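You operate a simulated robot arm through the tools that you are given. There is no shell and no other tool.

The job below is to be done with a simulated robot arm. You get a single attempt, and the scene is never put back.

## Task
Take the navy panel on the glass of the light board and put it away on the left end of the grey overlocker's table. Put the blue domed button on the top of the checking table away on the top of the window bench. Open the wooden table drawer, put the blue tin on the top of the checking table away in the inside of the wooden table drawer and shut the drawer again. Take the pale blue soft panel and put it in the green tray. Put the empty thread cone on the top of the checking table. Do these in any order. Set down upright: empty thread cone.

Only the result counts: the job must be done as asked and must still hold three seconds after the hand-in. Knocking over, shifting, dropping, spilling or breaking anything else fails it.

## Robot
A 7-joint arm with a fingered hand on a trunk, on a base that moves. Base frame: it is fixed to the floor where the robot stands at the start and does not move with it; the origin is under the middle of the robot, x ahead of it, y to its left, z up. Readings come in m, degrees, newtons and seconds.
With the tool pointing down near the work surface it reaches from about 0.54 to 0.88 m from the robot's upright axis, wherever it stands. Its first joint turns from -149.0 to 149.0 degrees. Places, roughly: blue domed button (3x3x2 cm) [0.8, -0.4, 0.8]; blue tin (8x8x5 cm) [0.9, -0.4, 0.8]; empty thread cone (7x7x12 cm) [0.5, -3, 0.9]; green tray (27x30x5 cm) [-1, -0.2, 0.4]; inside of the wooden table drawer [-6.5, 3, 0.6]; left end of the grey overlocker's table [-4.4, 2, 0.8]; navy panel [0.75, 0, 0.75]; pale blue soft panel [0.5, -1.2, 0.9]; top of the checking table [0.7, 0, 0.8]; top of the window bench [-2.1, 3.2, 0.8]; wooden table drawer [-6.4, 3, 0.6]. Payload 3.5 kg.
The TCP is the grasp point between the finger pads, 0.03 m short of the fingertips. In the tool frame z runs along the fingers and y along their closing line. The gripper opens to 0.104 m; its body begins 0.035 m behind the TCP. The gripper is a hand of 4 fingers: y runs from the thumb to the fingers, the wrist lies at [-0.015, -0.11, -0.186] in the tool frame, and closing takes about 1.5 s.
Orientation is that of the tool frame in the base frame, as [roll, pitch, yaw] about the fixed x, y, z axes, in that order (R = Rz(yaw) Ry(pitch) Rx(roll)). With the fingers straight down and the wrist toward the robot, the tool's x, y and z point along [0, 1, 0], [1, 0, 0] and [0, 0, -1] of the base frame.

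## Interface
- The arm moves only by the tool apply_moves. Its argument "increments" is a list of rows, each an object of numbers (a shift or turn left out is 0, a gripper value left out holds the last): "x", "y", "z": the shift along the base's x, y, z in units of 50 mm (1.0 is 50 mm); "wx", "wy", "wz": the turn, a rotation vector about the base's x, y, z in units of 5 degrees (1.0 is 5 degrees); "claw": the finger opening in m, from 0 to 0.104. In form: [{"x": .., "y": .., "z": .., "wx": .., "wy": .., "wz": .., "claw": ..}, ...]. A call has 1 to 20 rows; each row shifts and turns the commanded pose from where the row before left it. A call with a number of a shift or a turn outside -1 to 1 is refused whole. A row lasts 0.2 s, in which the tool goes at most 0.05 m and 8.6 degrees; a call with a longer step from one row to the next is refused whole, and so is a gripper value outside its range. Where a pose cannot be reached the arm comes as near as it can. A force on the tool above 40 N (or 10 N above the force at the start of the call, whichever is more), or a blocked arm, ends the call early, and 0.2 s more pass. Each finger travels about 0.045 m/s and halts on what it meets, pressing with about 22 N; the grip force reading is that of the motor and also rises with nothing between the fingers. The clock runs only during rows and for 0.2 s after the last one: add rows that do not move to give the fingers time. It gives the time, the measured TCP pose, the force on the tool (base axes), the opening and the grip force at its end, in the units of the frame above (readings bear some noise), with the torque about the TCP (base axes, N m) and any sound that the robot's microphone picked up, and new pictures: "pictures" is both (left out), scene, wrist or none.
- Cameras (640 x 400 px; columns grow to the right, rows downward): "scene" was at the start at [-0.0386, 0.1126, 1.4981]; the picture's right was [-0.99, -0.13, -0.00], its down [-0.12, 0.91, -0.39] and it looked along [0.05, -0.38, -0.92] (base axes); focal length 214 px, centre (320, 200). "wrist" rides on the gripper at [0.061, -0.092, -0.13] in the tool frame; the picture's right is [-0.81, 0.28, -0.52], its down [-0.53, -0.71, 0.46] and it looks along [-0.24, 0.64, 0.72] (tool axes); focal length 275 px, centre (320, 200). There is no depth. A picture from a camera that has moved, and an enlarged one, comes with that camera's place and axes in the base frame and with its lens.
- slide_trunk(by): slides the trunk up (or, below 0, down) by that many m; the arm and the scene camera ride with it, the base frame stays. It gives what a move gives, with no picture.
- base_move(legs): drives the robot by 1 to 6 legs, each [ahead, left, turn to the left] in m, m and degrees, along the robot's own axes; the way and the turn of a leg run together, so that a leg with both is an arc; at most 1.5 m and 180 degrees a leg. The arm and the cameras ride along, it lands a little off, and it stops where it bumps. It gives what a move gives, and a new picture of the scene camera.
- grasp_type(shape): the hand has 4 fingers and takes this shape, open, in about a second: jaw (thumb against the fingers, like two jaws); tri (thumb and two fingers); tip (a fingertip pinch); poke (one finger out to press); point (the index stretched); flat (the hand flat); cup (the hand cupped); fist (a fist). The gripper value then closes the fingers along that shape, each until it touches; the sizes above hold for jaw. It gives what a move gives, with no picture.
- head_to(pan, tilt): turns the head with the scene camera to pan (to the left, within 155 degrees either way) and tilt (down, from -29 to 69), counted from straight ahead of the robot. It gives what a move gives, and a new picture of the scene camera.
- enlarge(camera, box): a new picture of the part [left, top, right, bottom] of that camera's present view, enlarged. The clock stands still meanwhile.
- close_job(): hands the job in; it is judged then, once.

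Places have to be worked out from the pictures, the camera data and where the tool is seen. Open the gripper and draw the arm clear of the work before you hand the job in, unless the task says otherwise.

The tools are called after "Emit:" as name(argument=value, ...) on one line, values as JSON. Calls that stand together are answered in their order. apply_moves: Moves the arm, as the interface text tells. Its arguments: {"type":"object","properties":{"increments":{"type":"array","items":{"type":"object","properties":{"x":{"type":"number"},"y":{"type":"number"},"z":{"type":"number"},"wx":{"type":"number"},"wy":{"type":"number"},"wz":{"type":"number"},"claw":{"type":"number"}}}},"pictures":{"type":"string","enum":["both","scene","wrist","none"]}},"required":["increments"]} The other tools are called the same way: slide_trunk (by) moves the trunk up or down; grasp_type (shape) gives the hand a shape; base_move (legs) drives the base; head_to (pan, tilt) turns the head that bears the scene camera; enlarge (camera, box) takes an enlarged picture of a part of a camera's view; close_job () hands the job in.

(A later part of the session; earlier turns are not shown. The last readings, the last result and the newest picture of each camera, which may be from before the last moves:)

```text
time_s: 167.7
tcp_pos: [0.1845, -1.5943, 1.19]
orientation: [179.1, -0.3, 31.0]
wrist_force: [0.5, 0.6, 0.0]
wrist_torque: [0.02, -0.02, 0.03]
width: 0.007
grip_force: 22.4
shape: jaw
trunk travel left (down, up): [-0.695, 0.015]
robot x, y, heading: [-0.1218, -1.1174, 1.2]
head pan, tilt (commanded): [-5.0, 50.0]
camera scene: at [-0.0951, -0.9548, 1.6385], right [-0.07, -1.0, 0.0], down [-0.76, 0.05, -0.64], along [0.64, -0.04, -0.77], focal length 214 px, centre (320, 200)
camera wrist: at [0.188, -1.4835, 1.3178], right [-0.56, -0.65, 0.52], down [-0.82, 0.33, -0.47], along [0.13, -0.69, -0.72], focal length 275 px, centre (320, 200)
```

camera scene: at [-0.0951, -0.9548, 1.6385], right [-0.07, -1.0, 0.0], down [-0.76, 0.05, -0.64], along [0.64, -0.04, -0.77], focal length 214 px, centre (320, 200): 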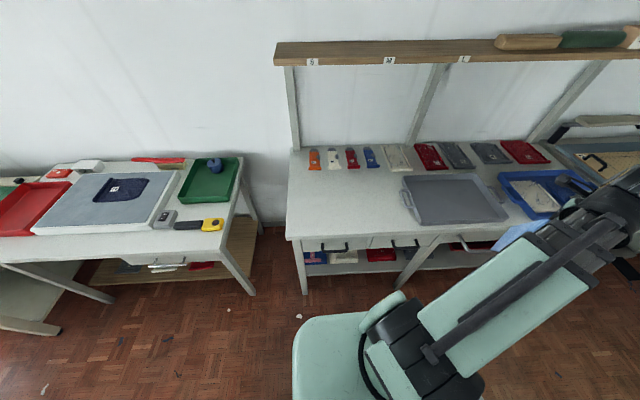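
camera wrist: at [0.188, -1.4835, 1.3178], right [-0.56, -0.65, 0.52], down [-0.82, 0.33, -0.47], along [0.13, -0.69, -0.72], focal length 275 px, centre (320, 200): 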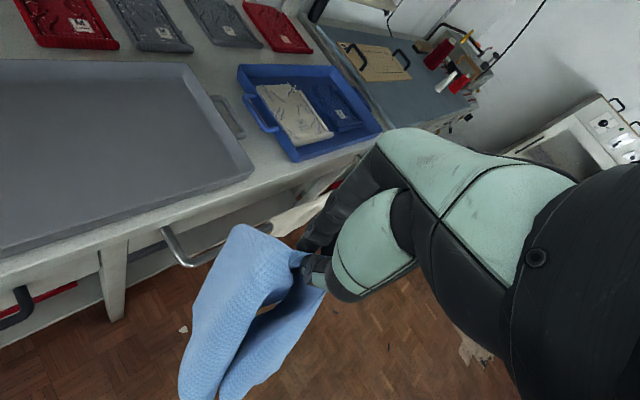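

Cloth still held, nothing disturbed. I'll back away from the bench, then turn left to face the wooden table's south end.

Emit:
base_move(legs=[[-0.8, 0, 0]])

Emit:
base_move(legs=[[0, 0, 89]])

Emit:
head_to(pan=10, tilt=40)

```text
time_s: 172.0
tcp_pos: [-0.6193, -1.6105, 1.1887]
orientation: [179.1, -0.3, 30.9]
wrist_force: [-0.3, -0.9, 0.5]
wrist_torque: [0.0, 0.0, 0.03]
width: 0.0072
grip_force: 21.7
shape: jaw
trunk travel left (down, up): [-0.695, 0.015]
robot x, y, heading: [-0.9182, -1.1367, 1.3]
head pan, tilt (commanded): [-5.0, 50.0]
camera scene: at [-0.8969, -0.9717, 1.6385], right [-0.07, -1.0, 0.0], down [-0.76, 0.05, -0.64], along [0.64, -0.04, -0.77], focal length 214 px, centre (320, 200)
```

scene: 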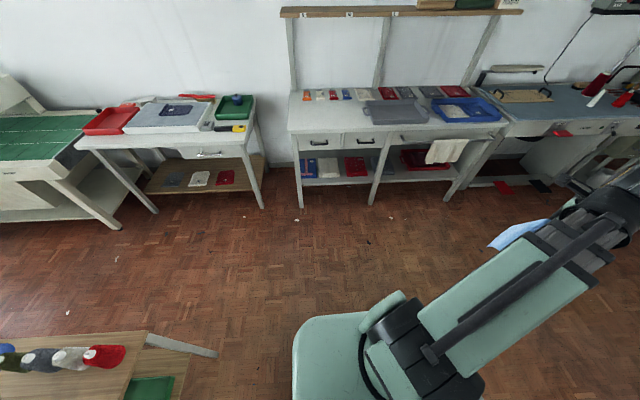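

```text
time_s: 176.2
tcp_pos: [-0.4437, -0.8361, 1.1895]
orientation: [179.1, -0.2, 120.1]
wrist_force: [0.4, -0.2, -0.4]
wrist_torque: [0.0, 0.0, 0.01]
width: 0.0069
grip_force: 21.9
shape: jaw
trunk travel left (down, up): [-0.695, 0.015]
robot x, y, heading: [-0.9231, -1.1358, 90.4]
head pan, tilt (commanded): [-5.0, 50.0]
camera scene: at [-1.0884, -1.105, 1.6385], right [1.0, -0.08, 0.0], down [-0.06, -0.76, -0.64], along [0.05, 0.64, -0.77], focal length 214 px, centre (320, 200)
```

scene: 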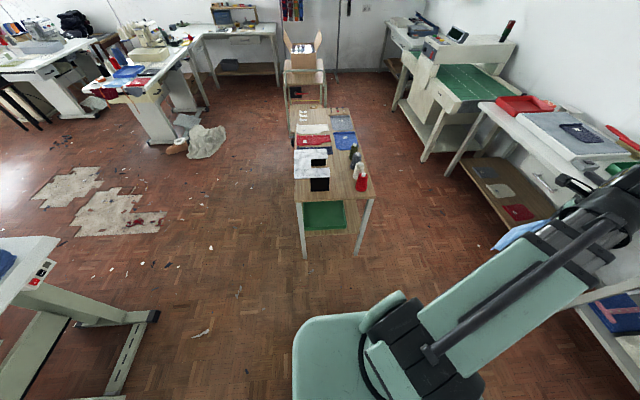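

```text
time_s: 176.9
tcp_pos: [-0.4435, -0.8375, 1.1882]
orientation: [179.2, -0.3, 120.2]
wrist_force: [-0.7, -0.7, -0.9]
wrist_torque: [0.01, 0.0, 0.01]
width: 0.0071
grip_force: 22.4
shape: jaw
trunk travel left (down, up): [-0.695, 0.015]
robot x, y, heading: [-0.9235, -1.137, 90.3]
head pan, tilt (commanded): [10.0, 40.0]
camera scene: at [-1.1098, -1.0982, 1.6526], right [0.98, 0.18, 0.0], down [0.12, -0.63, -0.77], along [-0.14, 0.75, -0.64], focal length 214 px, centre (320, 200)
```

scene: 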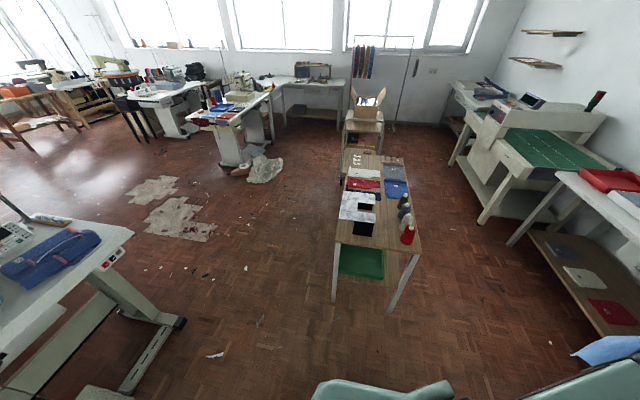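

I'm facing the table's south end; the tray's near edge is at y≈−0.34, x −1.13…−0.85. I'll zoom in to judge the shelf opening.

Emit:
enlarge(camera="scene", box=[288, 200, 448, 300])

Emit:
slide_trunk(by=-0.3)

Emit:
head_to(pan=-5, tilt=35)

Emit:
enlarge(camera="scene", box=[240, 150, 400, 250])

```text
4.00 times, centred on (368, 250) of scene
camera zoom: at [-1.1098, -1.0982, 1.6526], right [0.98, 0.18, 0.0], down [0.12, -0.63, -0.77], along [-0.14, 0.75, -0.64], focal length 858 px, centre (128, 0)
```

zoom: 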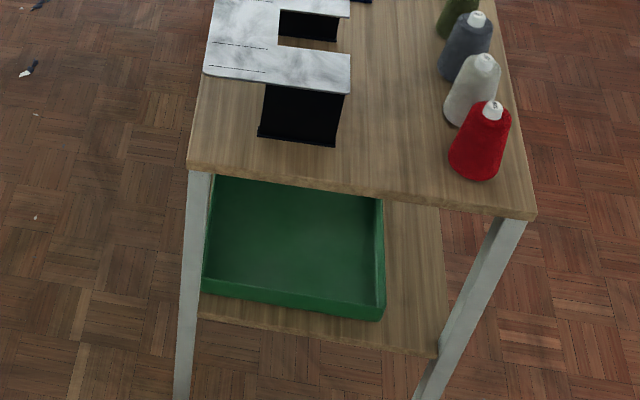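

```text
time_s: 179.9
tcp_pos: [-0.4445, -0.8364, 0.8878]
orientation: [179.1, -0.3, 120.2]
wrist_force: [-0.5, 0.4, -1.1]
wrist_torque: [0.0, 0.03, 0.02]
width: 0.007
grip_force: 22.0
shape: jaw
trunk travel left (down, up): [-0.395, 0.315]
robot x, y, heading: [-0.9252, -1.1346, 90.5]
head pan, tilt (commanded): [10.0, 40.0]
```

```text
time_s: 180.7
tcp_pos: [-0.444, -0.8354, 0.8886]
orientation: [179.0, -0.3, 120.2]
wrist_force: [-0.5, 0.9, 0.1]
wrist_torque: [0.03, -0.01, -0.01]
width: 0.0072
grip_force: 22.2
shape: jaw
trunk travel left (down, up): [-0.395, 0.315]
robot x, y, heading: [-0.9278, -1.1378, 90.3]
head pan, tilt (commanded): [-5.0, 35.0]
camera scene: at [-1.0876, -1.094, 1.3602], right [1.0, -0.08, 0.0], down [-0.05, -0.57, -0.82], along [0.07, 0.82, -0.57], focal length 214 px, centre (320, 200)
```

scene: 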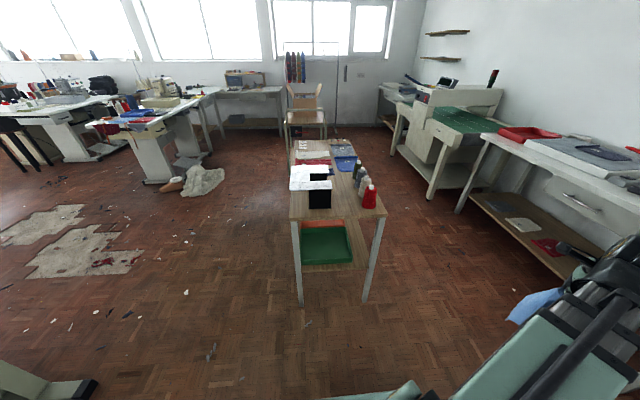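

```text
4.00 times, centred on (320, 200) of scene
camera zoom: at [-1.0876, -1.094, 1.3602], right [1.0, -0.08, 0.0], down [-0.05, -0.57, -0.82], along [0.07, 0.82, -0.57], focal length 858 px, centre (320, 200)
```

zoom: 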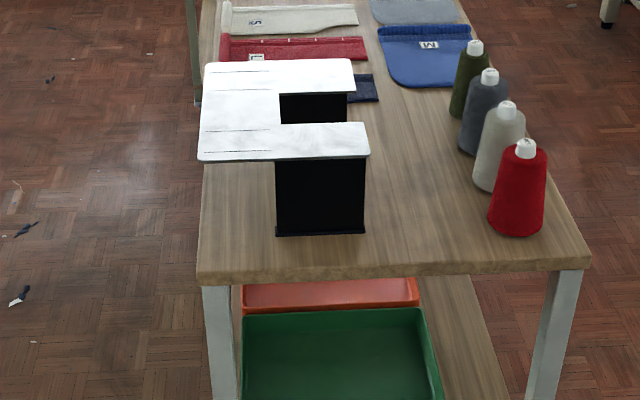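

The opening is from tray rim z≈0.445 up to the tabletop underside at ≈0.72, with the tray centred near [−0.99, −0.20]. I'll back off 0.3 m, line up with the tray, and bring the arm round to the front.

Emit:
base_move(legs=[[-0.3, 0.065, 0]])

Emit:
apply_moves(increments=[{"x": -0.532, "y": 0.788, "wz": 1}, {"x": -0.616, "y": 0.756, "wz": 1}, {"x": -0.664, "y": 0.686, "wz": 1}, {"x": -0.72, "y": 0.626, "wz": 1}, {"x": -0.786, "y": 0.578, "wz": 1}, {"x": -0.816, "y": 0.496, "wz": 1}, {"x": -0.852, "y": 0.428, "wz": 1}, {"x": -0.906, "y": 0.362, "wz": 1}, {"x": -0.914, "y": 0.276, "wz": 1}, {"x": -0.934, "y": 0.2, "wz": 1}, {"x": -0.966, "y": 0.124, "wz": 1}, {"x": -0.954, "y": 0.04, "wz": 1}, {}], pictures="both")

```text
time_s: 182.8
tcp_pos: [-0.5062, -1.1376, 0.889]
orientation: [179.1, -0.3, 120.0]
wrist_force: [0.8, -0.2, -0.4]
wrist_torque: [-0.01, 0.04, 0.02]
width: 0.0069
grip_force: 22.0
shape: jaw
trunk travel left (down, up): [-0.395, 0.315]
robot x, y, heading: [-0.9843, -1.4365, 90.6]
head pan, tilt (commanded): [-5.0, 35.0]
camera scene: at [-1.1506, -1.3953, 1.3602], right [1.0, -0.08, 0.0], down [-0.05, -0.57, -0.82], along [0.07, 0.82, -0.57], focal length 214 px, centre (320, 200)
```

scene: 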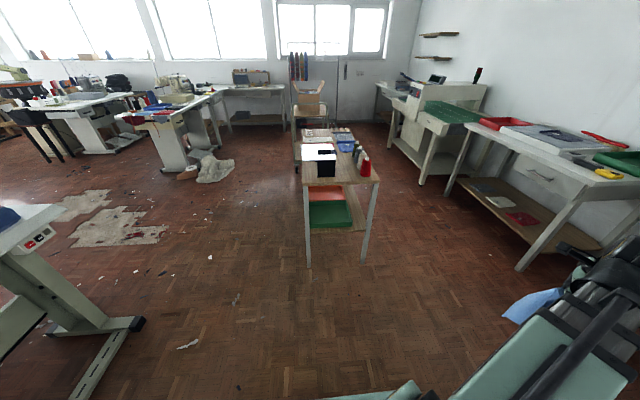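

```text
time_s: 185.6
tcp_pos: [-0.9899, -0.8716, 0.8878]
orientation: [179.1, -0.3, -179.9]
wrist_force: [0.0, -0.5, -0.3]
wrist_torque: [0.01, 0.01, 0.0]
width: 0.0064
grip_force: 22.4
shape: jaw
trunk travel left (down, up): [-0.395, 0.315]
robot x, y, heading: [-0.9848, -1.4389, 90.3]
head pan, tilt (commanded): [-5.0, 35.0]
camera scene: at [-1.1508, -1.3955, 1.3602], right [1.0, -0.08, 0.0], down [-0.05, -0.57, -0.82], along [0.07, 0.82, -0.57], focal length 214 px, centre (320, 200)
camera wrist: at [-1.0505, -0.9666, 1.017], right [0.81, 0.27, 0.52], down [0.53, -0.7, -0.47], along [0.24, 0.66, -0.72], focal length 275 px, centre (320, 200)
```

scene: 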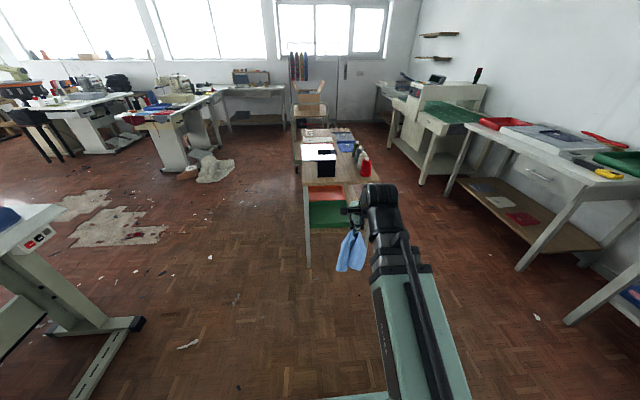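
wrist: 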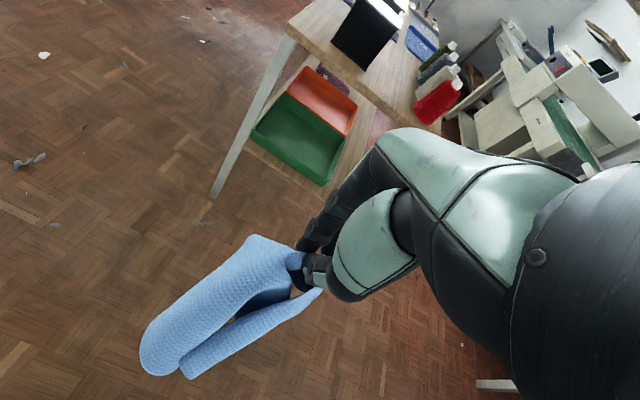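

The hand and cloth are lined up before the shelf. I'll lower the trunk 0.2 m, then tilt the fingers forward while extending.

Emit:
slide_trunk(by=-0.2)

Emit:
apply_moves(increments=[{"wx": 1, "y": 0.4}, {"wx": 1, "y": 0.4}, {"wx": 1, "y": 0.4}, {"wx": 1, "y": 0.4}, {"wx": 1, "y": 0.4}, {"wx": 1, "y": 0.4}, {"wx": 1, "y": 0.4}, {"wx": 1, "y": 0.4}, {"wx": 1, "y": 0.4}, {"wx": 1, "y": 0.4}, {"wx": 1, "y": 0.4}, {}], pictures="both")

```text
time_s: 187.8
tcp_pos: [-0.9891, -0.8712, 0.6886]
orientation: [179.0, -0.2, -179.9]
wrist_force: [0.7, 0.3, -0.1]
wrist_torque: [0.03, 0.01, 0.0]
width: 0.007
grip_force: 21.8
shape: jaw
trunk travel left (down, up): [-0.195, 0.515]
robot x, y, heading: [-0.9904, -1.4353, 90.6]
head pan, tilt (commanded): [-5.0, 35.0]
```

```text
time_s: 190.4
tcp_pos: [-0.9954, -0.6691, 0.6865]
orientation: [128.2, -0.2, -178.7]
wrist_force: [-0.6, -0.1, -0.3]
wrist_torque: [-0.01, 0.0, 0.02]
width: 0.0066
grip_force: 21.9
shape: jaw
out of reach, approached as far as the arm can: row 11
trunk travel left (down, up): [-0.195, 0.515]
robot x, y, heading: [-0.9872, -1.4387, 90.2]
head pan, tilt (commanded): [-5.0, 35.0]
camera scene: at [-1.1506, -1.3954, 1.1602], right [1.0, -0.08, 0.0], down [-0.05, -0.57, -0.82], along [0.07, 0.82, -0.57], focal length 214 px, centre (320, 200)
camera wrist: at [-1.052, -0.8296, 0.6953], right [0.82, -0.22, 0.53], down [0.53, -0.07, -0.84], along [0.22, 0.97, 0.06], focal length 275 px, centre (320, 200)
```

scene: 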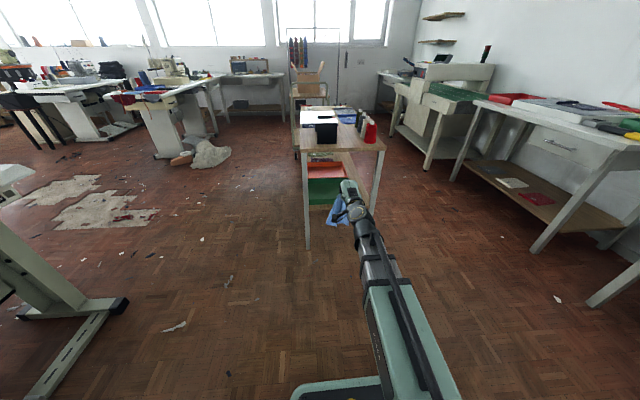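
wrist: 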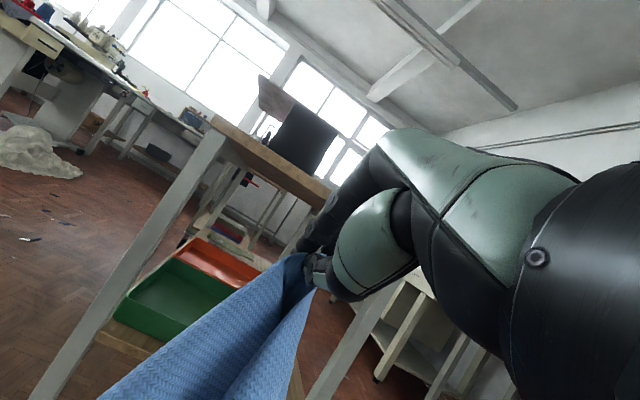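

The fingers now point forward with the hand level at z≈0.69. I'll drop the trunk another 0.1 m so it fits between tray rim and tabletop, then drive in partway and check.

Emit:
slide_trunk(by=-0.1)

Emit:
base_move(legs=[[0.22, 0, 0]])

Emit:
enlarge(camera="wrist", box=[0, 0, 640, 400])

Emit:
enlarge(camera="scene", box=[240, 120, 440, 245])

```text
time_s: 191.7
tcp_pos: [-0.9943, -0.6681, 0.5876]
orientation: [128.1, -0.1, -178.6]
wrist_force: [0.0, 0.0, -0.2]
wrist_torque: [-0.03, 0.0, -0.02]
width: 0.0068
grip_force: 22.1
shape: jaw
trunk travel left (down, up): [-0.095, 0.615]
robot x, y, heading: [-0.9873, -1.4424, 90.3]
head pan, tilt (commanded): [-5.0, 35.0]
```

```text
time_s: 193.4
tcp_pos: [-0.998, -0.4425, 0.5867]
orientation: [128.2, -0.1, -178.6]
wrist_force: [-0.7, -0.3, -0.5]
wrist_torque: [-0.02, -0.01, -0.02]
width: 0.0069
grip_force: 22.2
shape: jaw
trunk travel left (down, up): [-0.095, 0.615]
robot x, y, heading: [-0.9877, -1.2111, 90.5]
head pan, tilt (commanded): [-5.0, 35.0]
camera scene: at [-1.1521, -1.1699, 1.0602], right [1.0, -0.08, 0.0], down [-0.05, -0.57, -0.82], along [0.07, 0.82, -0.57], focal length 214 px, centre (320, 200)
```

scene: 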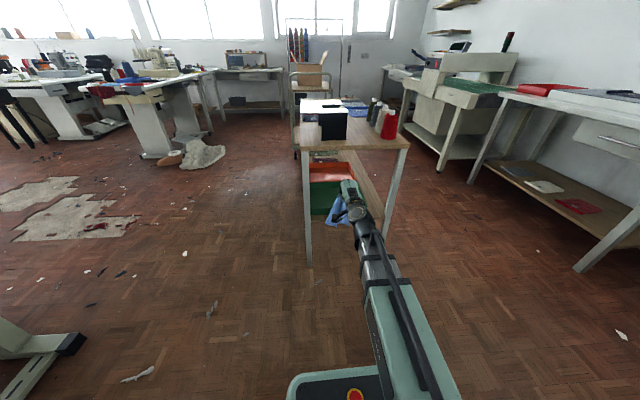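

```text
1.00 times, centred on (320, 200) of wrist (not enlarged: the box is as wide or as high as the picture)
camera zoom: at [-1.0545, -0.6041, 0.5955], right [0.82, -0.22, 0.53], down [0.53, -0.07, -0.84], along [0.22, 0.97, 0.06], focal length 275 px, centre (320, 200)
```

zoom: 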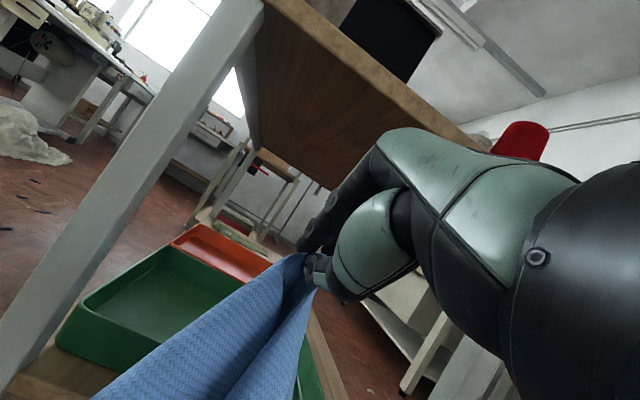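

```text
3.20 times, centred on (340, 182) of scene
camera zoom: at [-1.1521, -1.1699, 1.0602], right [1.0, -0.08, 0.0], down [-0.05, -0.57, -0.82], along [0.07, 0.82, -0.57], focal length 686 px, centre (256, 256)
```

zoom: 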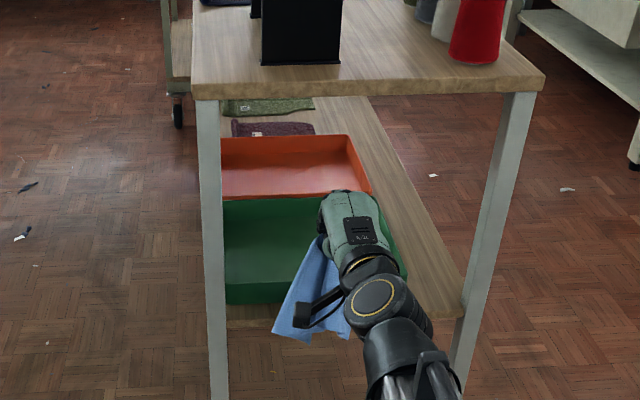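

The hand clears the tabletop underside (≈0.73) by several centimetres, and the cloth hangs just over the tray edge. I'll drive in the last 0.22 m.

Emit:
base_move(legs=[[0.22, 0, 0]])

Emit:
enlarge(camera="scene", box=[240, 120, 440, 245])

Emit:
enlarge(camera="wrist", box=[0, 0, 640, 400])

```text
time_s: 195.1
tcp_pos: [-0.9966, -0.2197, 0.5868]
orientation: [128.1, -0.2, -178.6]
wrist_force: [-0.4, -0.5, -0.3]
wrist_torque: [0.01, 0.0, 0.01]
width: 0.0068
grip_force: 22.5
shape: jaw
trunk travel left (down, up): [-0.095, 0.615]
robot x, y, heading: [-0.9895, -0.99, 90.4]
head pan, tilt (commanded): [-5.0, 35.0]
camera scene: at [-1.1534, -0.9475, 1.0602], right [1.0, -0.08, 0.0], down [-0.05, -0.57, -0.82], along [0.07, 0.82, -0.57], focal length 214 px, centre (320, 200)
```

scene: 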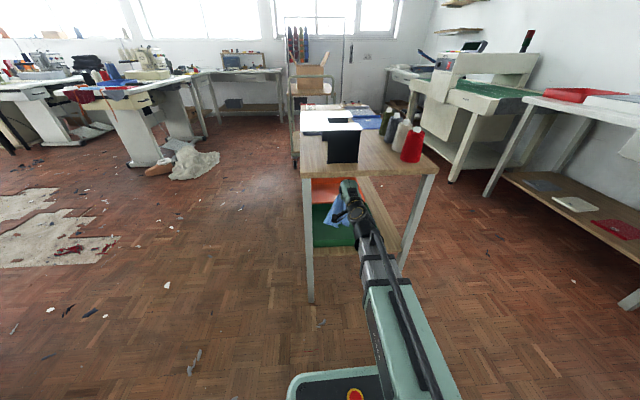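

```text
3.20 times, centred on (340, 182) of scene
camera zoom: at [-1.1534, -0.9475, 1.0602], right [1.0, -0.08, 0.0], down [-0.05, -0.57, -0.82], along [0.07, 0.82, -0.57], focal length 686 px, centre (256, 256)
```

zoom: 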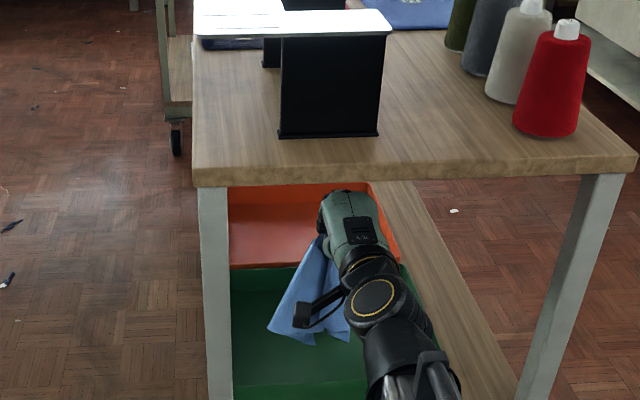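

```text
1.00 times, centred on (320, 200) of wrist (not enlarged: the box is as wide or as high as the picture)
camera zoom: at [-1.0546, -0.3818, 0.5955], right [0.82, -0.22, 0.53], down [0.53, -0.07, -0.84], along [0.22, 0.97, 0.06], focal length 275 px, centre (320, 200)
```

zoom: 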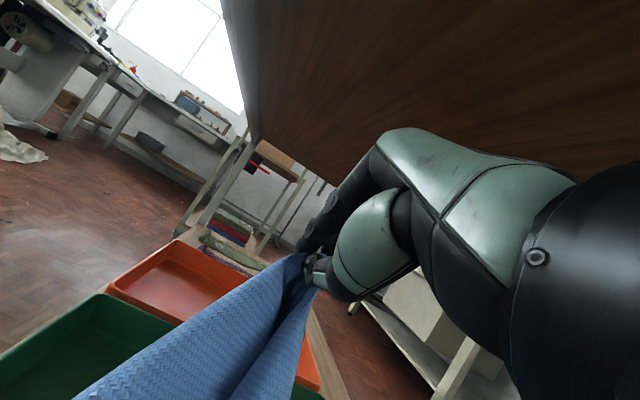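

The cloth hangs centrally over the green tray (tray about x −1.125…−0.855, y −0.345…−0.095). I'll lower the trunk 0.085 m so it settles into the tray, then check before releasing.

Emit:
slide_trunk(by=-0.08)

Emit:
enlarge(camera="scene", box=[240, 120, 440, 245])

Emit:
enlarge(camera="wrist", box=[0, 0, 640, 400])

```text
time_s: 196.3
tcp_pos: [-0.9977, -0.221, 0.5073]
orientation: [128.2, -0.1, -178.7]
wrist_force: [0.1, 0.1, 0.1]
wrist_torque: [-0.03, -0.02, -0.01]
width: 0.0068
grip_force: 22.1
shape: jaw
trunk travel left (down, up): [-0.015, 0.695]
robot x, y, heading: [-0.9886, -0.9912, 90.3]
head pan, tilt (commanded): [-5.0, 35.0]
```

```text
3.20 times, centred on (340, 182) of scene
camera zoom: at [-1.1534, -0.9475, 0.9802], right [1.0, -0.08, 0.0], down [-0.05, -0.57, -0.82], along [0.07, 0.82, -0.57], focal length 686 px, centre (256, 256)
```

zoom: 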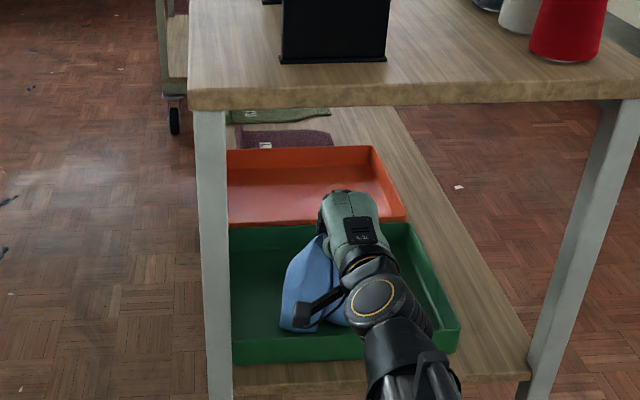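

```text
1.00 times, centred on (320, 200) of wrist (not enlarged: the box is as wide or as high as the picture)
camera zoom: at [-1.0546, -0.3818, 0.5155], right [0.82, -0.22, 0.53], down [0.53, -0.07, -0.84], along [0.22, 0.97, 0.06], focal length 275 px, centre (320, 200)
```

zoom: 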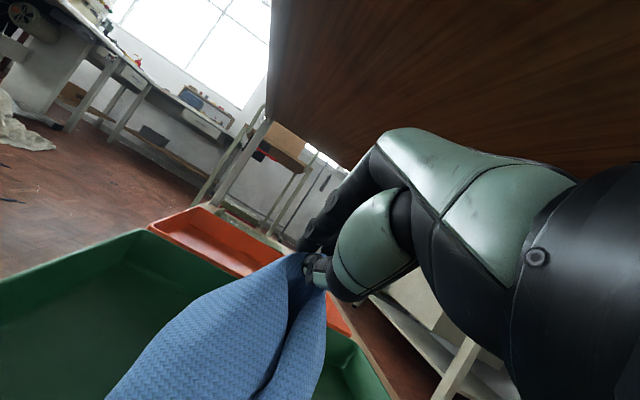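

The cloth's lower part now rests on the tray floor, centred. I'll open the hand to release it and look.

Emit:
apply_moves(increments=[{"claw": 0.03}, {"claw": 0.06}, {"claw": 0.08}, {}, {}, {}, {}], pictures="wrist")

Emit:
enlarge(camera="scene", box=[240, 120, 440, 245])

```text
time_s: 197.9
tcp_pos: [-0.9969, -0.2194, 0.5077]
orientation: [128.2, -0.2, -178.6]
wrist_force: [-0.1, -0.9, 0.0]
wrist_torque: [0.0, 0.03, 0.04]
width: 0.0798
grip_force: 0.1
shape: jaw
trunk travel left (down, up): [-0.015, 0.695]
robot x, y, heading: [-0.9896, -0.9932, 90.2]
head pan, tilt (commanded): [-5.0, 35.0]
camera wrist: at [-1.0546, -0.3818, 0.5155], right [0.82, -0.22, 0.53], down [0.53, -0.07, -0.84], along [0.22, 0.97, 0.06], focal length 275 px, centre (320, 200)
```

wrist: 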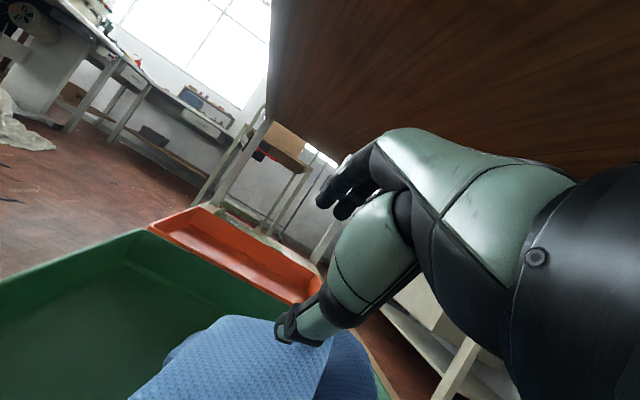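

```text
3.20 times, centred on (340, 182) of scene
camera zoom: at [-1.1534, -0.9475, 0.9802], right [1.0, -0.08, 0.0], down [-0.05, -0.57, -0.82], along [0.07, 0.82, -0.57], focal length 686 px, centre (256, 256)
```

zoom: 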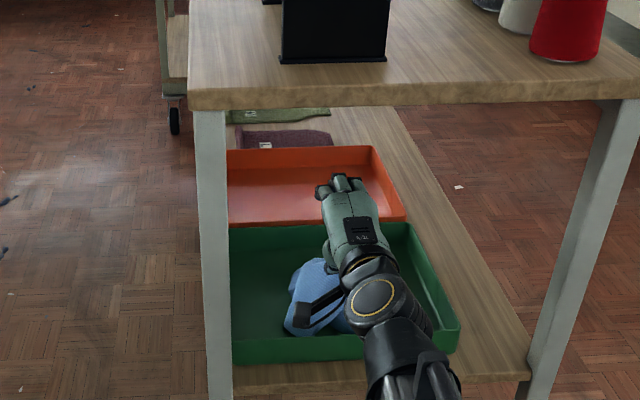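

The cloth has dropped into the tray. I'll raise the hand a bit to free it from the cloth, then back straight out.

Emit:
slide_trunk(by=0.06)

Emit:
base_move(legs=[[-0.45, 0, 0]])

Emit:
enlarge(camera="scene", box=[260, 120, 420, 220])

Emit:
enlarge(camera="wrist", box=[0, 100, 480, 400])

```text
time_s: 198.9
tcp_pos: [-0.9977, -0.2211, 0.5672]
orientation: [128.2, -0.1, -178.5]
wrist_force: [-0.3, -0.7, 0.1]
wrist_torque: [0.01, -0.02, -0.03]
width: 0.0795
grip_force: 0.1
shape: jaw
trunk travel left (down, up): [-0.075, 0.635]
robot x, y, heading: [-0.9878, -0.9875, 90.2]
head pan, tilt (commanded): [-5.0, 35.0]
```

```text
time_s: 201.6
tcp_pos: [-0.9925, -0.6697, 0.5673]
orientation: [128.2, -0.2, -178.9]
wrist_force: [1.3, 0.2, 0.9]
wrist_torque: [0.0, 0.03, 0.0]
width: 0.0799
grip_force: 0.1
shape: jaw
trunk travel left (down, up): [-0.075, 0.635]
robot x, y, heading: [-0.989, -1.44, 89.9]
head pan, tilt (commanded): [-5.0, 35.0]
camera scene: at [-1.152, -1.3961, 1.0402], right [1.0, -0.09, 0.0], down [-0.05, -0.57, -0.82], along [0.07, 0.82, -0.57], focal length 214 px, centre (320, 200)
```

scene: 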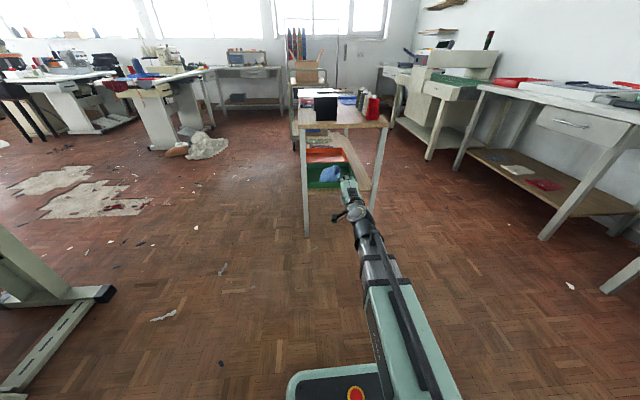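

```text
4.00 times, centred on (340, 170) of scene
camera zoom: at [-1.152, -1.3961, 1.0402], right [1.0, -0.09, 0.0], down [-0.05, -0.57, -0.82], along [0.07, 0.82, -0.57], focal length 858 px, centre (240, 320)
```

zoom: 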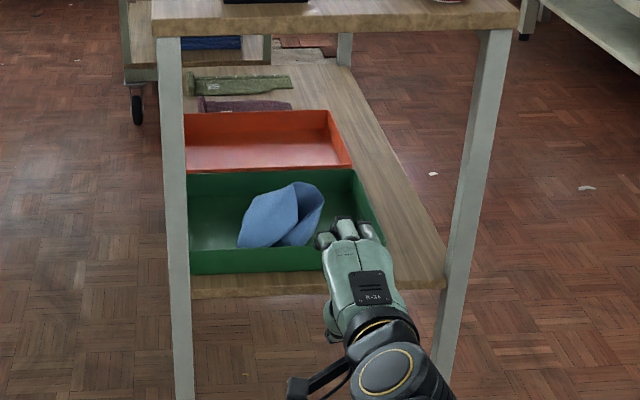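

```text
1.33 times, centred on (240, 250) of wrist
camera zoom: at [-1.0504, -0.8309, 0.5755], right [0.82, -0.22, 0.53], down [0.53, -0.07, -0.84], along [0.23, 0.97, 0.06], focal length 367 px, centre (427, 133)
```

zoom: 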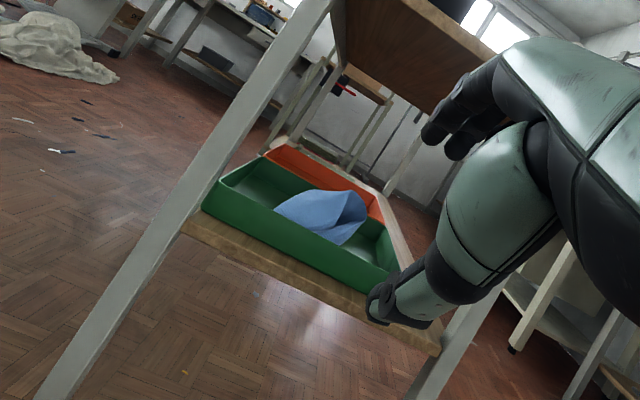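

The pale blue panel lies inside the green tray. Next I'll bring the hand back to pointing down, raise the trunk, tuck the arm and turn toward the benches for the cone.

Emit:
apply_moves(increments=[{"wx": -0.94, "y": -0.36}, {"wx": -0.94, "y": -0.36}, {"wx": -0.94, "y": -0.36}, {"wx": -0.94, "y": -0.36}, {"wx": -0.94, "y": -0.36}, {"wx": -0.94, "y": -0.36}, {"wx": -0.94, "y": -0.36}, {"wx": -0.94, "y": -0.36}, {"wx": -0.94, "y": -0.36}, {"wx": -0.94, "y": -0.36}, {"wx": -0.94, "y": -0.36}, {}], pictures="none")

Emit:
slide_trunk(by=0.55)

```text
time_s: 204.2
tcp_pos: [-0.994, -0.8628, 0.5685]
orientation: [-180.0, -0.8, -179.4]
wrist_force: [0.7, -0.2, -1.0]
wrist_torque: [-0.05, -0.01, -0.02]
width: 0.08
grip_force: 0.0
shape: jaw
out of reach, approached as far as the arm can: row 1
trunk travel left (down, up): [-0.075, 0.635]
robot x, y, heading: [-0.9875, -1.4424, 90.2]
head pan, tilt (commanded): [-5.0, 35.0]
```

```text
refused: 0.55 is not a number from -0.4 to 0.4
```

Trunk moves are limited to 0.4 m per call, so I'll raise in two steps and tuck the arm to the right.

Emit:
slide_trunk(by=0.4)

Emit:
slide_trunk(by=0.2)

Emit:
apply_moves(increments=[{"x": 0.954, "y": -0.04, "wz": -1}, {"x": 0.966, "y": -0.124, "wz": -1}, {"x": 0.934, "y": -0.2, "wz": -1}, {"x": 0.914, "y": -0.276, "wz": -1}, {"x": 0.906, "y": -0.362, "wz": -1}, {"x": 0.852, "y": -0.428, "wz": -1}, {"x": 0.816, "y": -0.496, "wz": -1}, {"x": 0.786, "y": -0.578, "wz": -1}, {"x": 0.72, "y": -0.626, "wz": -1}, {"x": 0.664, "y": -0.686, "wz": -1}, {"x": 0.616, "y": -0.756, "wz": -1}, {"x": 0.532, "y": -0.788, "wz": -1}, {}], pictures="none")

Emit:
base_move(legs=[[0, 0, -90]])

```text
time_s: 208.0
tcp_pos: [-0.9939, -0.8611, 0.9687]
orientation: [180.0, -0.8, -179.4]
wrist_force: [0.2, -0.4, -0.7]
wrist_torque: [0.02, 0.0, -0.01]
width: 0.0794
grip_force: 0.0
shape: jaw
trunk travel left (down, up): [-0.475, 0.235]
robot x, y, heading: [-0.9861, -1.4372, 89.9]
head pan, tilt (commanded): [-5.0, 35.0]
```

```text
time_s: 210.2
tcp_pos: [-0.9933, -0.8621, 1.1668]
orientation: [179.9, -0.8, -179.3]
wrist_force: [0.2, -0.3, 0.2]
wrist_torque: [-0.01, 0.02, 0.0]
width: 0.0799
grip_force: 0.1
shape: jaw
trunk travel left (down, up): [-0.675, 0.035]
robot x, y, heading: [-0.9864, -1.439, 90.0]
head pan, tilt (commanded): [-5.0, 35.0]
```

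```text
time_s: 213.0
tcp_pos: [-0.5115, -1.1285, 1.1694]
orientation: [179.9, -1.0, 120.6]
wrist_force: [-0.8, -0.1, -0.4]
wrist_torque: [0.02, 0.02, 0.01]
width: 0.0798
grip_force: 0.1
shape: jaw
trunk travel left (down, up): [-0.675, 0.035]
robot x, y, heading: [-0.9861, -1.4398, 90.2]
head pan, tilt (commanded): [-5.0, 35.0]
```

```text
time_s: 217.2
tcp_pos: [-0.6701, -1.9095, 1.1681]
orientation: [179.9, -0.9, 31.7]
wrist_force: [0.0, -0.2, 0.7]
wrist_torque: [-0.01, 0.0, 0.0]
width: 0.0798
grip_force: 0.0
shape: jaw
trunk travel left (down, up): [-0.675, 0.035]
robot x, y, heading: [-0.9918, -1.4396, 1.1]
head pan, tilt (commanded): [-5.0, 35.0]
camera scene: at [-0.95, -1.2757, 1.6402], right [-0.07, -1.0, 0.0], down [-0.57, 0.04, -0.82], along [0.82, -0.06, -0.57], focal length 214 px, centre (320, 200)
```

scene: 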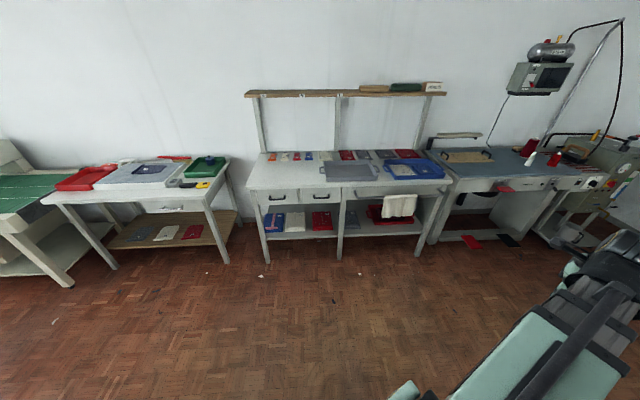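

I can see the table further right with red cones and a white (empty) cone near its right part. Zooming in on that table.

Emit:
enlarge(camera="scene", box=[430, 100, 640, 231])

Emit:
base_move(legs=[[0.25, -1.4, -1]])

Emit:
head_to(pan=-10, tilt=35)

```text
3.05 times, centred on (535, 166) of scene
camera zoom: at [-0.95, -1.2757, 1.6402], right [-0.07, -1.0, 0.0], down [-0.57, 0.04, -0.82], along [0.82, -0.06, -0.57], focal length 654 px, centre (-335, 305)
```

zoom: 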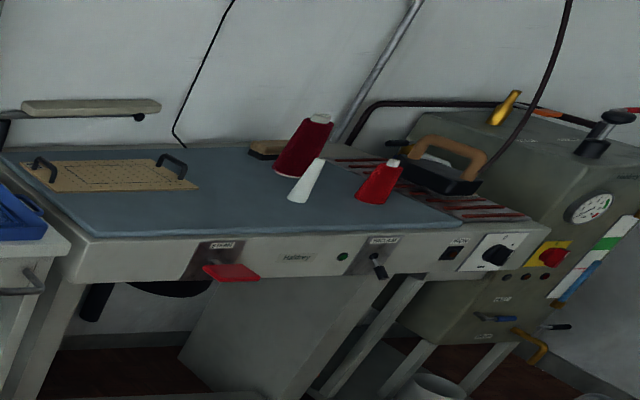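

```text
time_s: 224.2
tcp_pos: [-0.4342, -3.315, 1.1681]
orientation: [179.8, -0.9, 29.7]
wrist_force: [0.1, -0.8, 0.7]
wrist_torque: [0.0, 0.02, -0.03]
width: 0.0796
grip_force: 0.0
shape: jaw
trunk travel left (down, up): [-0.675, 0.035]
robot x, y, heading: [-0.7414, -2.8318, -0.8]
head pan, tilt (commanded): [-5.0, 35.0]
camera scene: at [-0.6937, -2.671, 1.6403], right [-0.1, -0.99, 0.0], down [-0.57, 0.06, -0.82], along [0.81, -0.08, -0.57], focal length 214 px, centre (320, 200)
```

scene: 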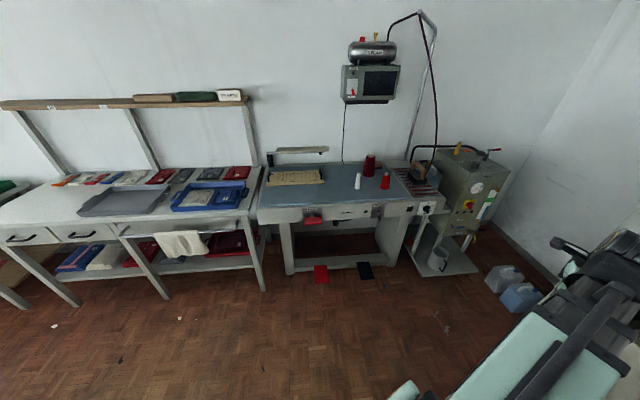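

```text
time_s: 224.9
tcp_pos: [-0.4358, -3.3141, 1.1685]
orientation: [180.0, -0.9, 29.8]
wrist_force: [-0.1, -0.3, -0.2]
wrist_torque: [0.03, -0.01, 0.01]
width: 0.0798
grip_force: 0.1
shape: jaw
trunk travel left (down, up): [-0.675, 0.035]
robot x, y, heading: [-0.7356, -2.8327, -0.6]
head pan, tilt (commanded): [-10.0, 35.0]
camera scene: at [-0.6948, -2.6784, 1.6402], right [-0.19, -0.98, 0.0], down [-0.56, 0.11, -0.82], along [0.8, -0.15, -0.57], focal length 214 px, centre (320, 200)
```

scene: 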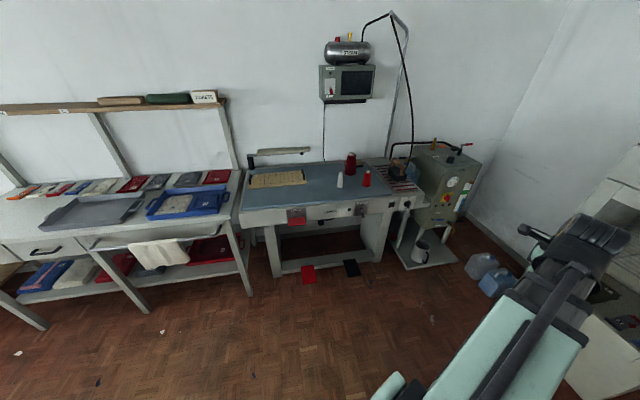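

The empty cone stands at about [0.53, −3.05] on the ironing table. I'll drive up to about 0.7 m from it and zoom in.

Emit:
base_move(legs=[[0.5, -0.17, 0.6]])

Emit:
head_to(pan=-8, tilt=45)

Emit:
enlarge(camera="scene", box=[240, 80, 480, 230])

```text
time_s: 227.9
tcp_pos: [0.0779, -3.4824, 1.1683]
orientation: [179.9, -0.9, 30.5]
wrist_force: [0.0, 0.1, 0.5]
wrist_torque: [0.0, 0.04, 0.04]
width: 0.08
grip_force: 0.1
shape: jaw
trunk travel left (down, up): [-0.675, 0.035]
robot x, y, heading: [-0.2315, -3.002, -0.3]
head pan, tilt (commanded): [-10.0, 35.0]
camera scene: at [-0.1912, -2.8509, 1.6402], right [-0.17, -0.98, 0.0], down [-0.57, 0.1, -0.82], along [0.81, -0.14, -0.57], focal length 214 px, centre (320, 200)
```

scene: 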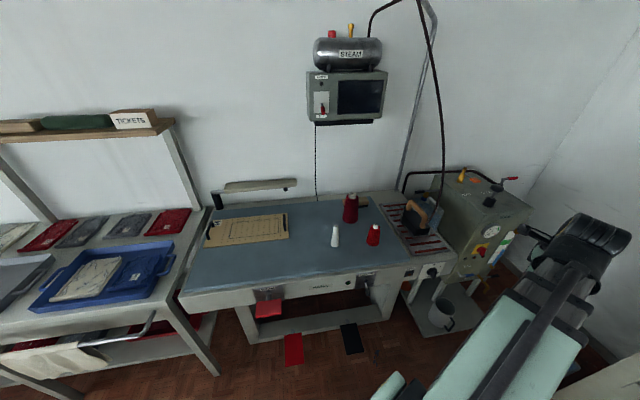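

```text
time_s: 228.7
tcp_pos: [0.0782, -3.483, 1.1684]
orientation: [180.0, -0.8, 30.5]
wrist_force: [0.6, 0.4, -0.4]
wrist_torque: [0.02, 0.03, 0.0]
width: 0.08
grip_force: 0.1
shape: jaw
trunk travel left (down, up): [-0.675, 0.035]
robot x, y, heading: [-0.2321, -3.0035, 0.0]
head pan, tilt (commanded): [-8.0, 45.0]
camera scene: at [-0.198, -2.8467, 1.6255], right [-0.14, -0.99, 0.0], down [-0.7, 0.1, -0.71], along [0.7, -0.1, -0.71], focal length 214 px, centre (320, 200)
```

scene: 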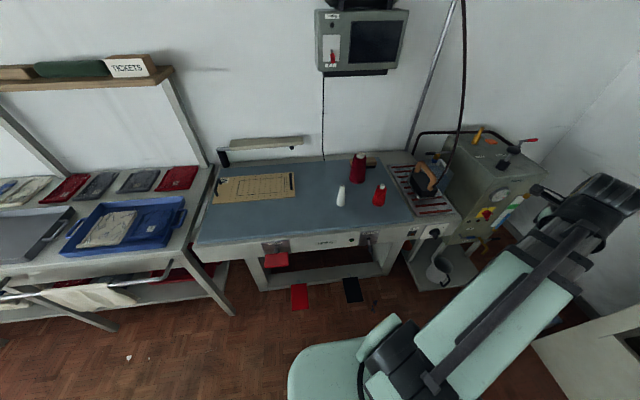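

```text
2.67 times, centred on (360, 155) of scene
camera zoom: at [-0.198, -2.8467, 1.6255], right [-0.14, -0.99, 0.0], down [-0.7, 0.1, -0.71], along [0.7, -0.1, -0.71], focal length 572 px, centre (213, 320)
```

zoom: 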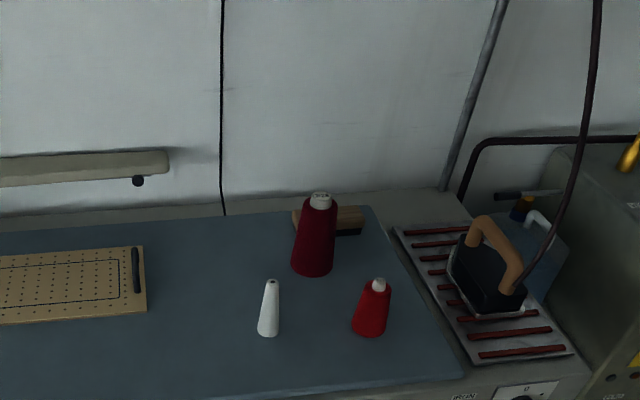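

The white cone with an open top is at about [0.52, −3.05], roughly 12 cm tall. I'll zoom more to measure it and its neighbours.

Emit:
enlarge(camera="scene", box=[310, 140, 410, 215])

```text
5.33 times, centred on (360, 178) of scene
camera zoom: at [-0.198, -2.8467, 1.6255], right [-0.14, -0.99, 0.0], down [-0.7, 0.1, -0.71], along [0.7, -0.1, -0.71], focal length 1144 px, centre (107, 320)
```

zoom: 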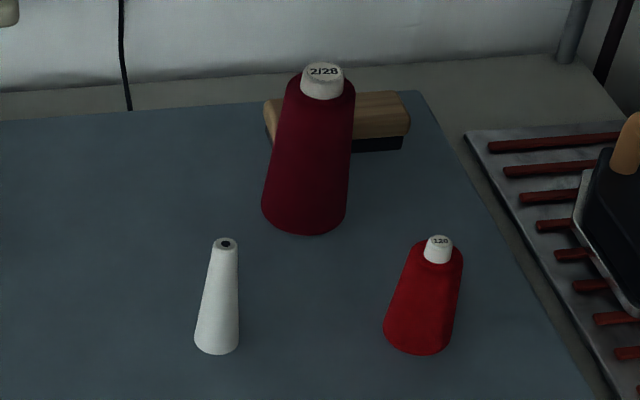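

The empty cone is about 4 cm wide at its base, 2 cm at the top and clear of the red cones. I'll swing the open hand over it at a safe height.

Emit:
apply_moves(increments=[{"x": 0.768, "y": 0.552, "wz": 0.854}, {"x": 0.732, "y": 0.614, "wz": 0.854}, {"x": 0.68, "y": 0.674, "wz": 0.854}, {"x": 0.62, "y": 0.73, "wz": 0.854}, {"x": 0.556, "y": 0.776, "wz": 0.854}, {"x": 0.655, "y": 0.657, "wz": 0.854}, {"x": 0.655, "y": 0.657, "wz": 0.854}, {"x": 0.655, "y": 0.657, "wz": 0.854}, {"x": 0.655, "y": 0.657, "wz": 0.854}, {"x": 0.655, "y": 0.657, "wz": 0.854}, {"x": 0.655, "y": 0.657, "wz": 0.854}, {"x": 0.655, "y": 0.657, "wz": 0.854}, {"x": 0.655, "y": 0.657, "wz": 0.854}, {}], pictures="both")

```text
time_s: 231.7
tcp_pos: [0.5052, -3.0527, 1.1653]
orientation: [179.9, -0.8, 86.1]
wrist_force: [0.0, 0.6, 0.9]
wrist_torque: [-0.01, 0.03, 0.0]
width: 0.08
grip_force: 0.0
shape: jaw
trunk travel left (down, up): [-0.675, 0.035]
robot x, y, heading: [-0.234, -3.0011, 0.0]
head pan, tilt (commanded): [-8.0, 45.0]
camera scene: at [-0.1982, -2.8467, 1.6254], right [-0.14, -0.99, 0.0], down [-0.7, 0.1, -0.71], along [0.7, -0.1, -0.71], focal length 214 px, centre (320, 200)
camera wrist: at [0.4179, -2.9888, 1.2976], right [0.22, -0.84, 0.5], down [-0.75, -0.48, -0.46], along [0.63, -0.28, -0.73], focal length 275 px, centre (320, 200)
```

scene: 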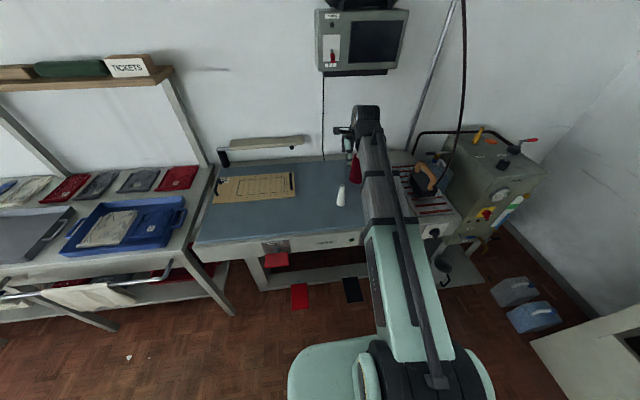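
wrist: 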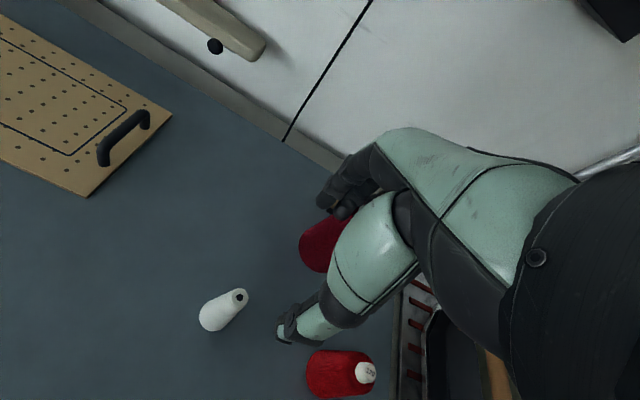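

The cone's axis is at about [0.511, −3.051]. I'll nudge 5 mm forward and lower around it to TCP z≈0.965, leaving the palm just above its top.

Emit:
apply_moves(increments=[{"x": 0.12, "z": -0.7}, {"z": -0.8}, {"z": -0.8}, {"z": -0.8}, {"z": -0.5}, {"z": -0.4}, {}], pictures="both")

Emit:
enlarge(camera="scene", box=[310, 120, 430, 210])

```text
time_s: 233.3
tcp_pos: [0.513, -3.0517, 0.9664]
orientation: [179.9, -0.9, 86.0]
wrist_force: [0.9, 0.3, -1.1]
wrist_torque: [0.01, -0.03, 0.02]
width: 0.0797
grip_force: 0.1
shape: jaw
trunk travel left (down, up): [-0.675, 0.035]
robot x, y, heading: [-0.2296, -3.0028, -0.1]
head pan, tilt (commanded): [-8.0, 45.0]
camera scene: at [-0.198, -2.8466, 1.6254], right [-0.14, -0.99, 0.0], down [-0.7, 0.1, -0.71], along [0.7, -0.1, -0.71], focal length 214 px, centre (320, 200)
camera wrist: at [0.4254, -2.9883, 1.0981], right [0.22, -0.84, 0.5], down [-0.75, -0.48, -0.47], along [0.63, -0.28, -0.73], focal length 275 px, centre (320, 200)
```

scene: 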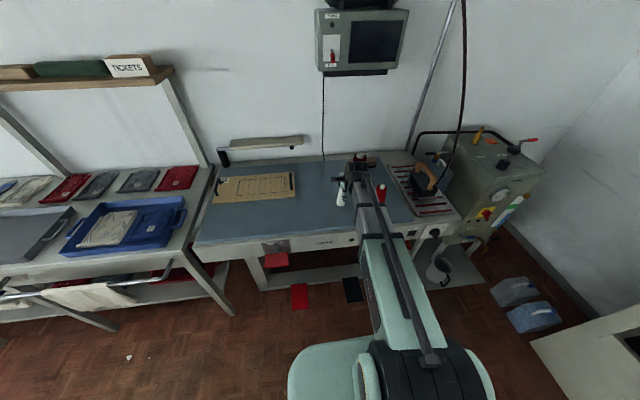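
wrist: 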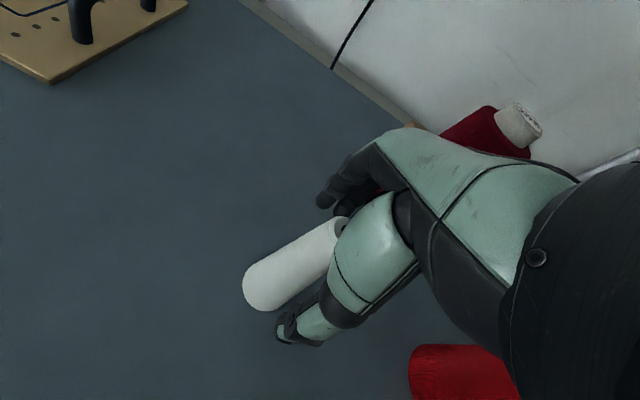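

```text
4.44 times, centred on (370, 165) of scene
camera zoom: at [-0.198, -2.8466, 1.6254], right [-0.14, -0.99, 0.0], down [-0.7, 0.1, -0.71], along [0.7, -0.1, -0.71], focal length 953 px, centre (98, 356)
```

zoom: 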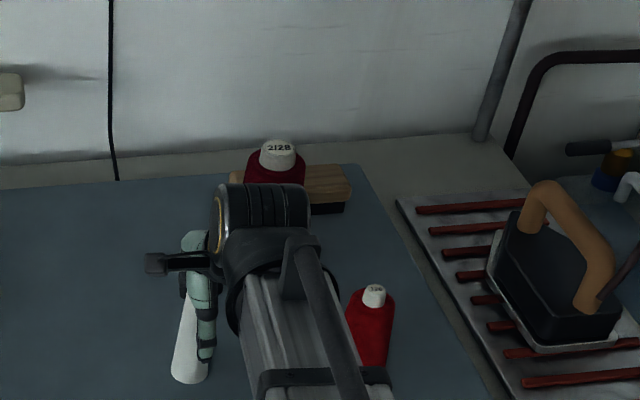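

The cone stands between thumb and fingers. I'll close on it and check the grip before lifting.

Emit:
apply_moves(increments=[{"claw": 0.05}, {"claw": 0.03}, {"claw": 0.01}, {"claw": 0.0}, {}, {}, {}, {}], pictures="wrist")

```text
time_s: 235.1
tcp_pos: [0.5123, -3.0529, 0.9674]
orientation: [179.9, -0.9, 86.0]
wrist_force: [0.3, -0.6, 0.2]
wrist_torque: [0.01, 0.0, 0.02]
width: 0.0167
grip_force: 22.1
shape: jaw
trunk travel left (down, up): [-0.675, 0.035]
robot x, y, heading: [-0.2321, -3.0068, 0.1]
head pan, tilt (commanded): [-8.0, 45.0]
camera wrist: at [0.4254, -2.9883, 1.0983], right [0.22, -0.84, 0.5], down [-0.75, -0.48, -0.46], along [0.63, -0.28, -0.73], focal length 275 px, centre (320, 200)
```

wrist: 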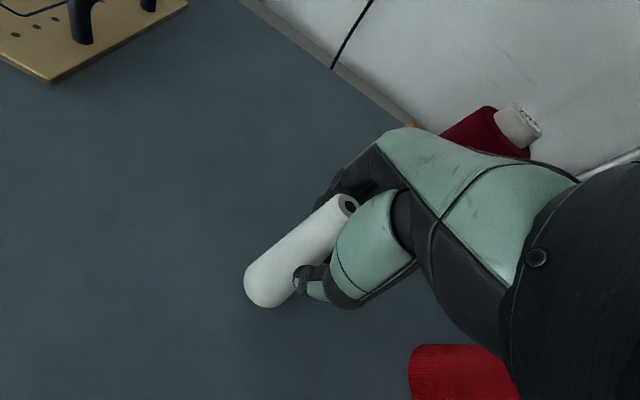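

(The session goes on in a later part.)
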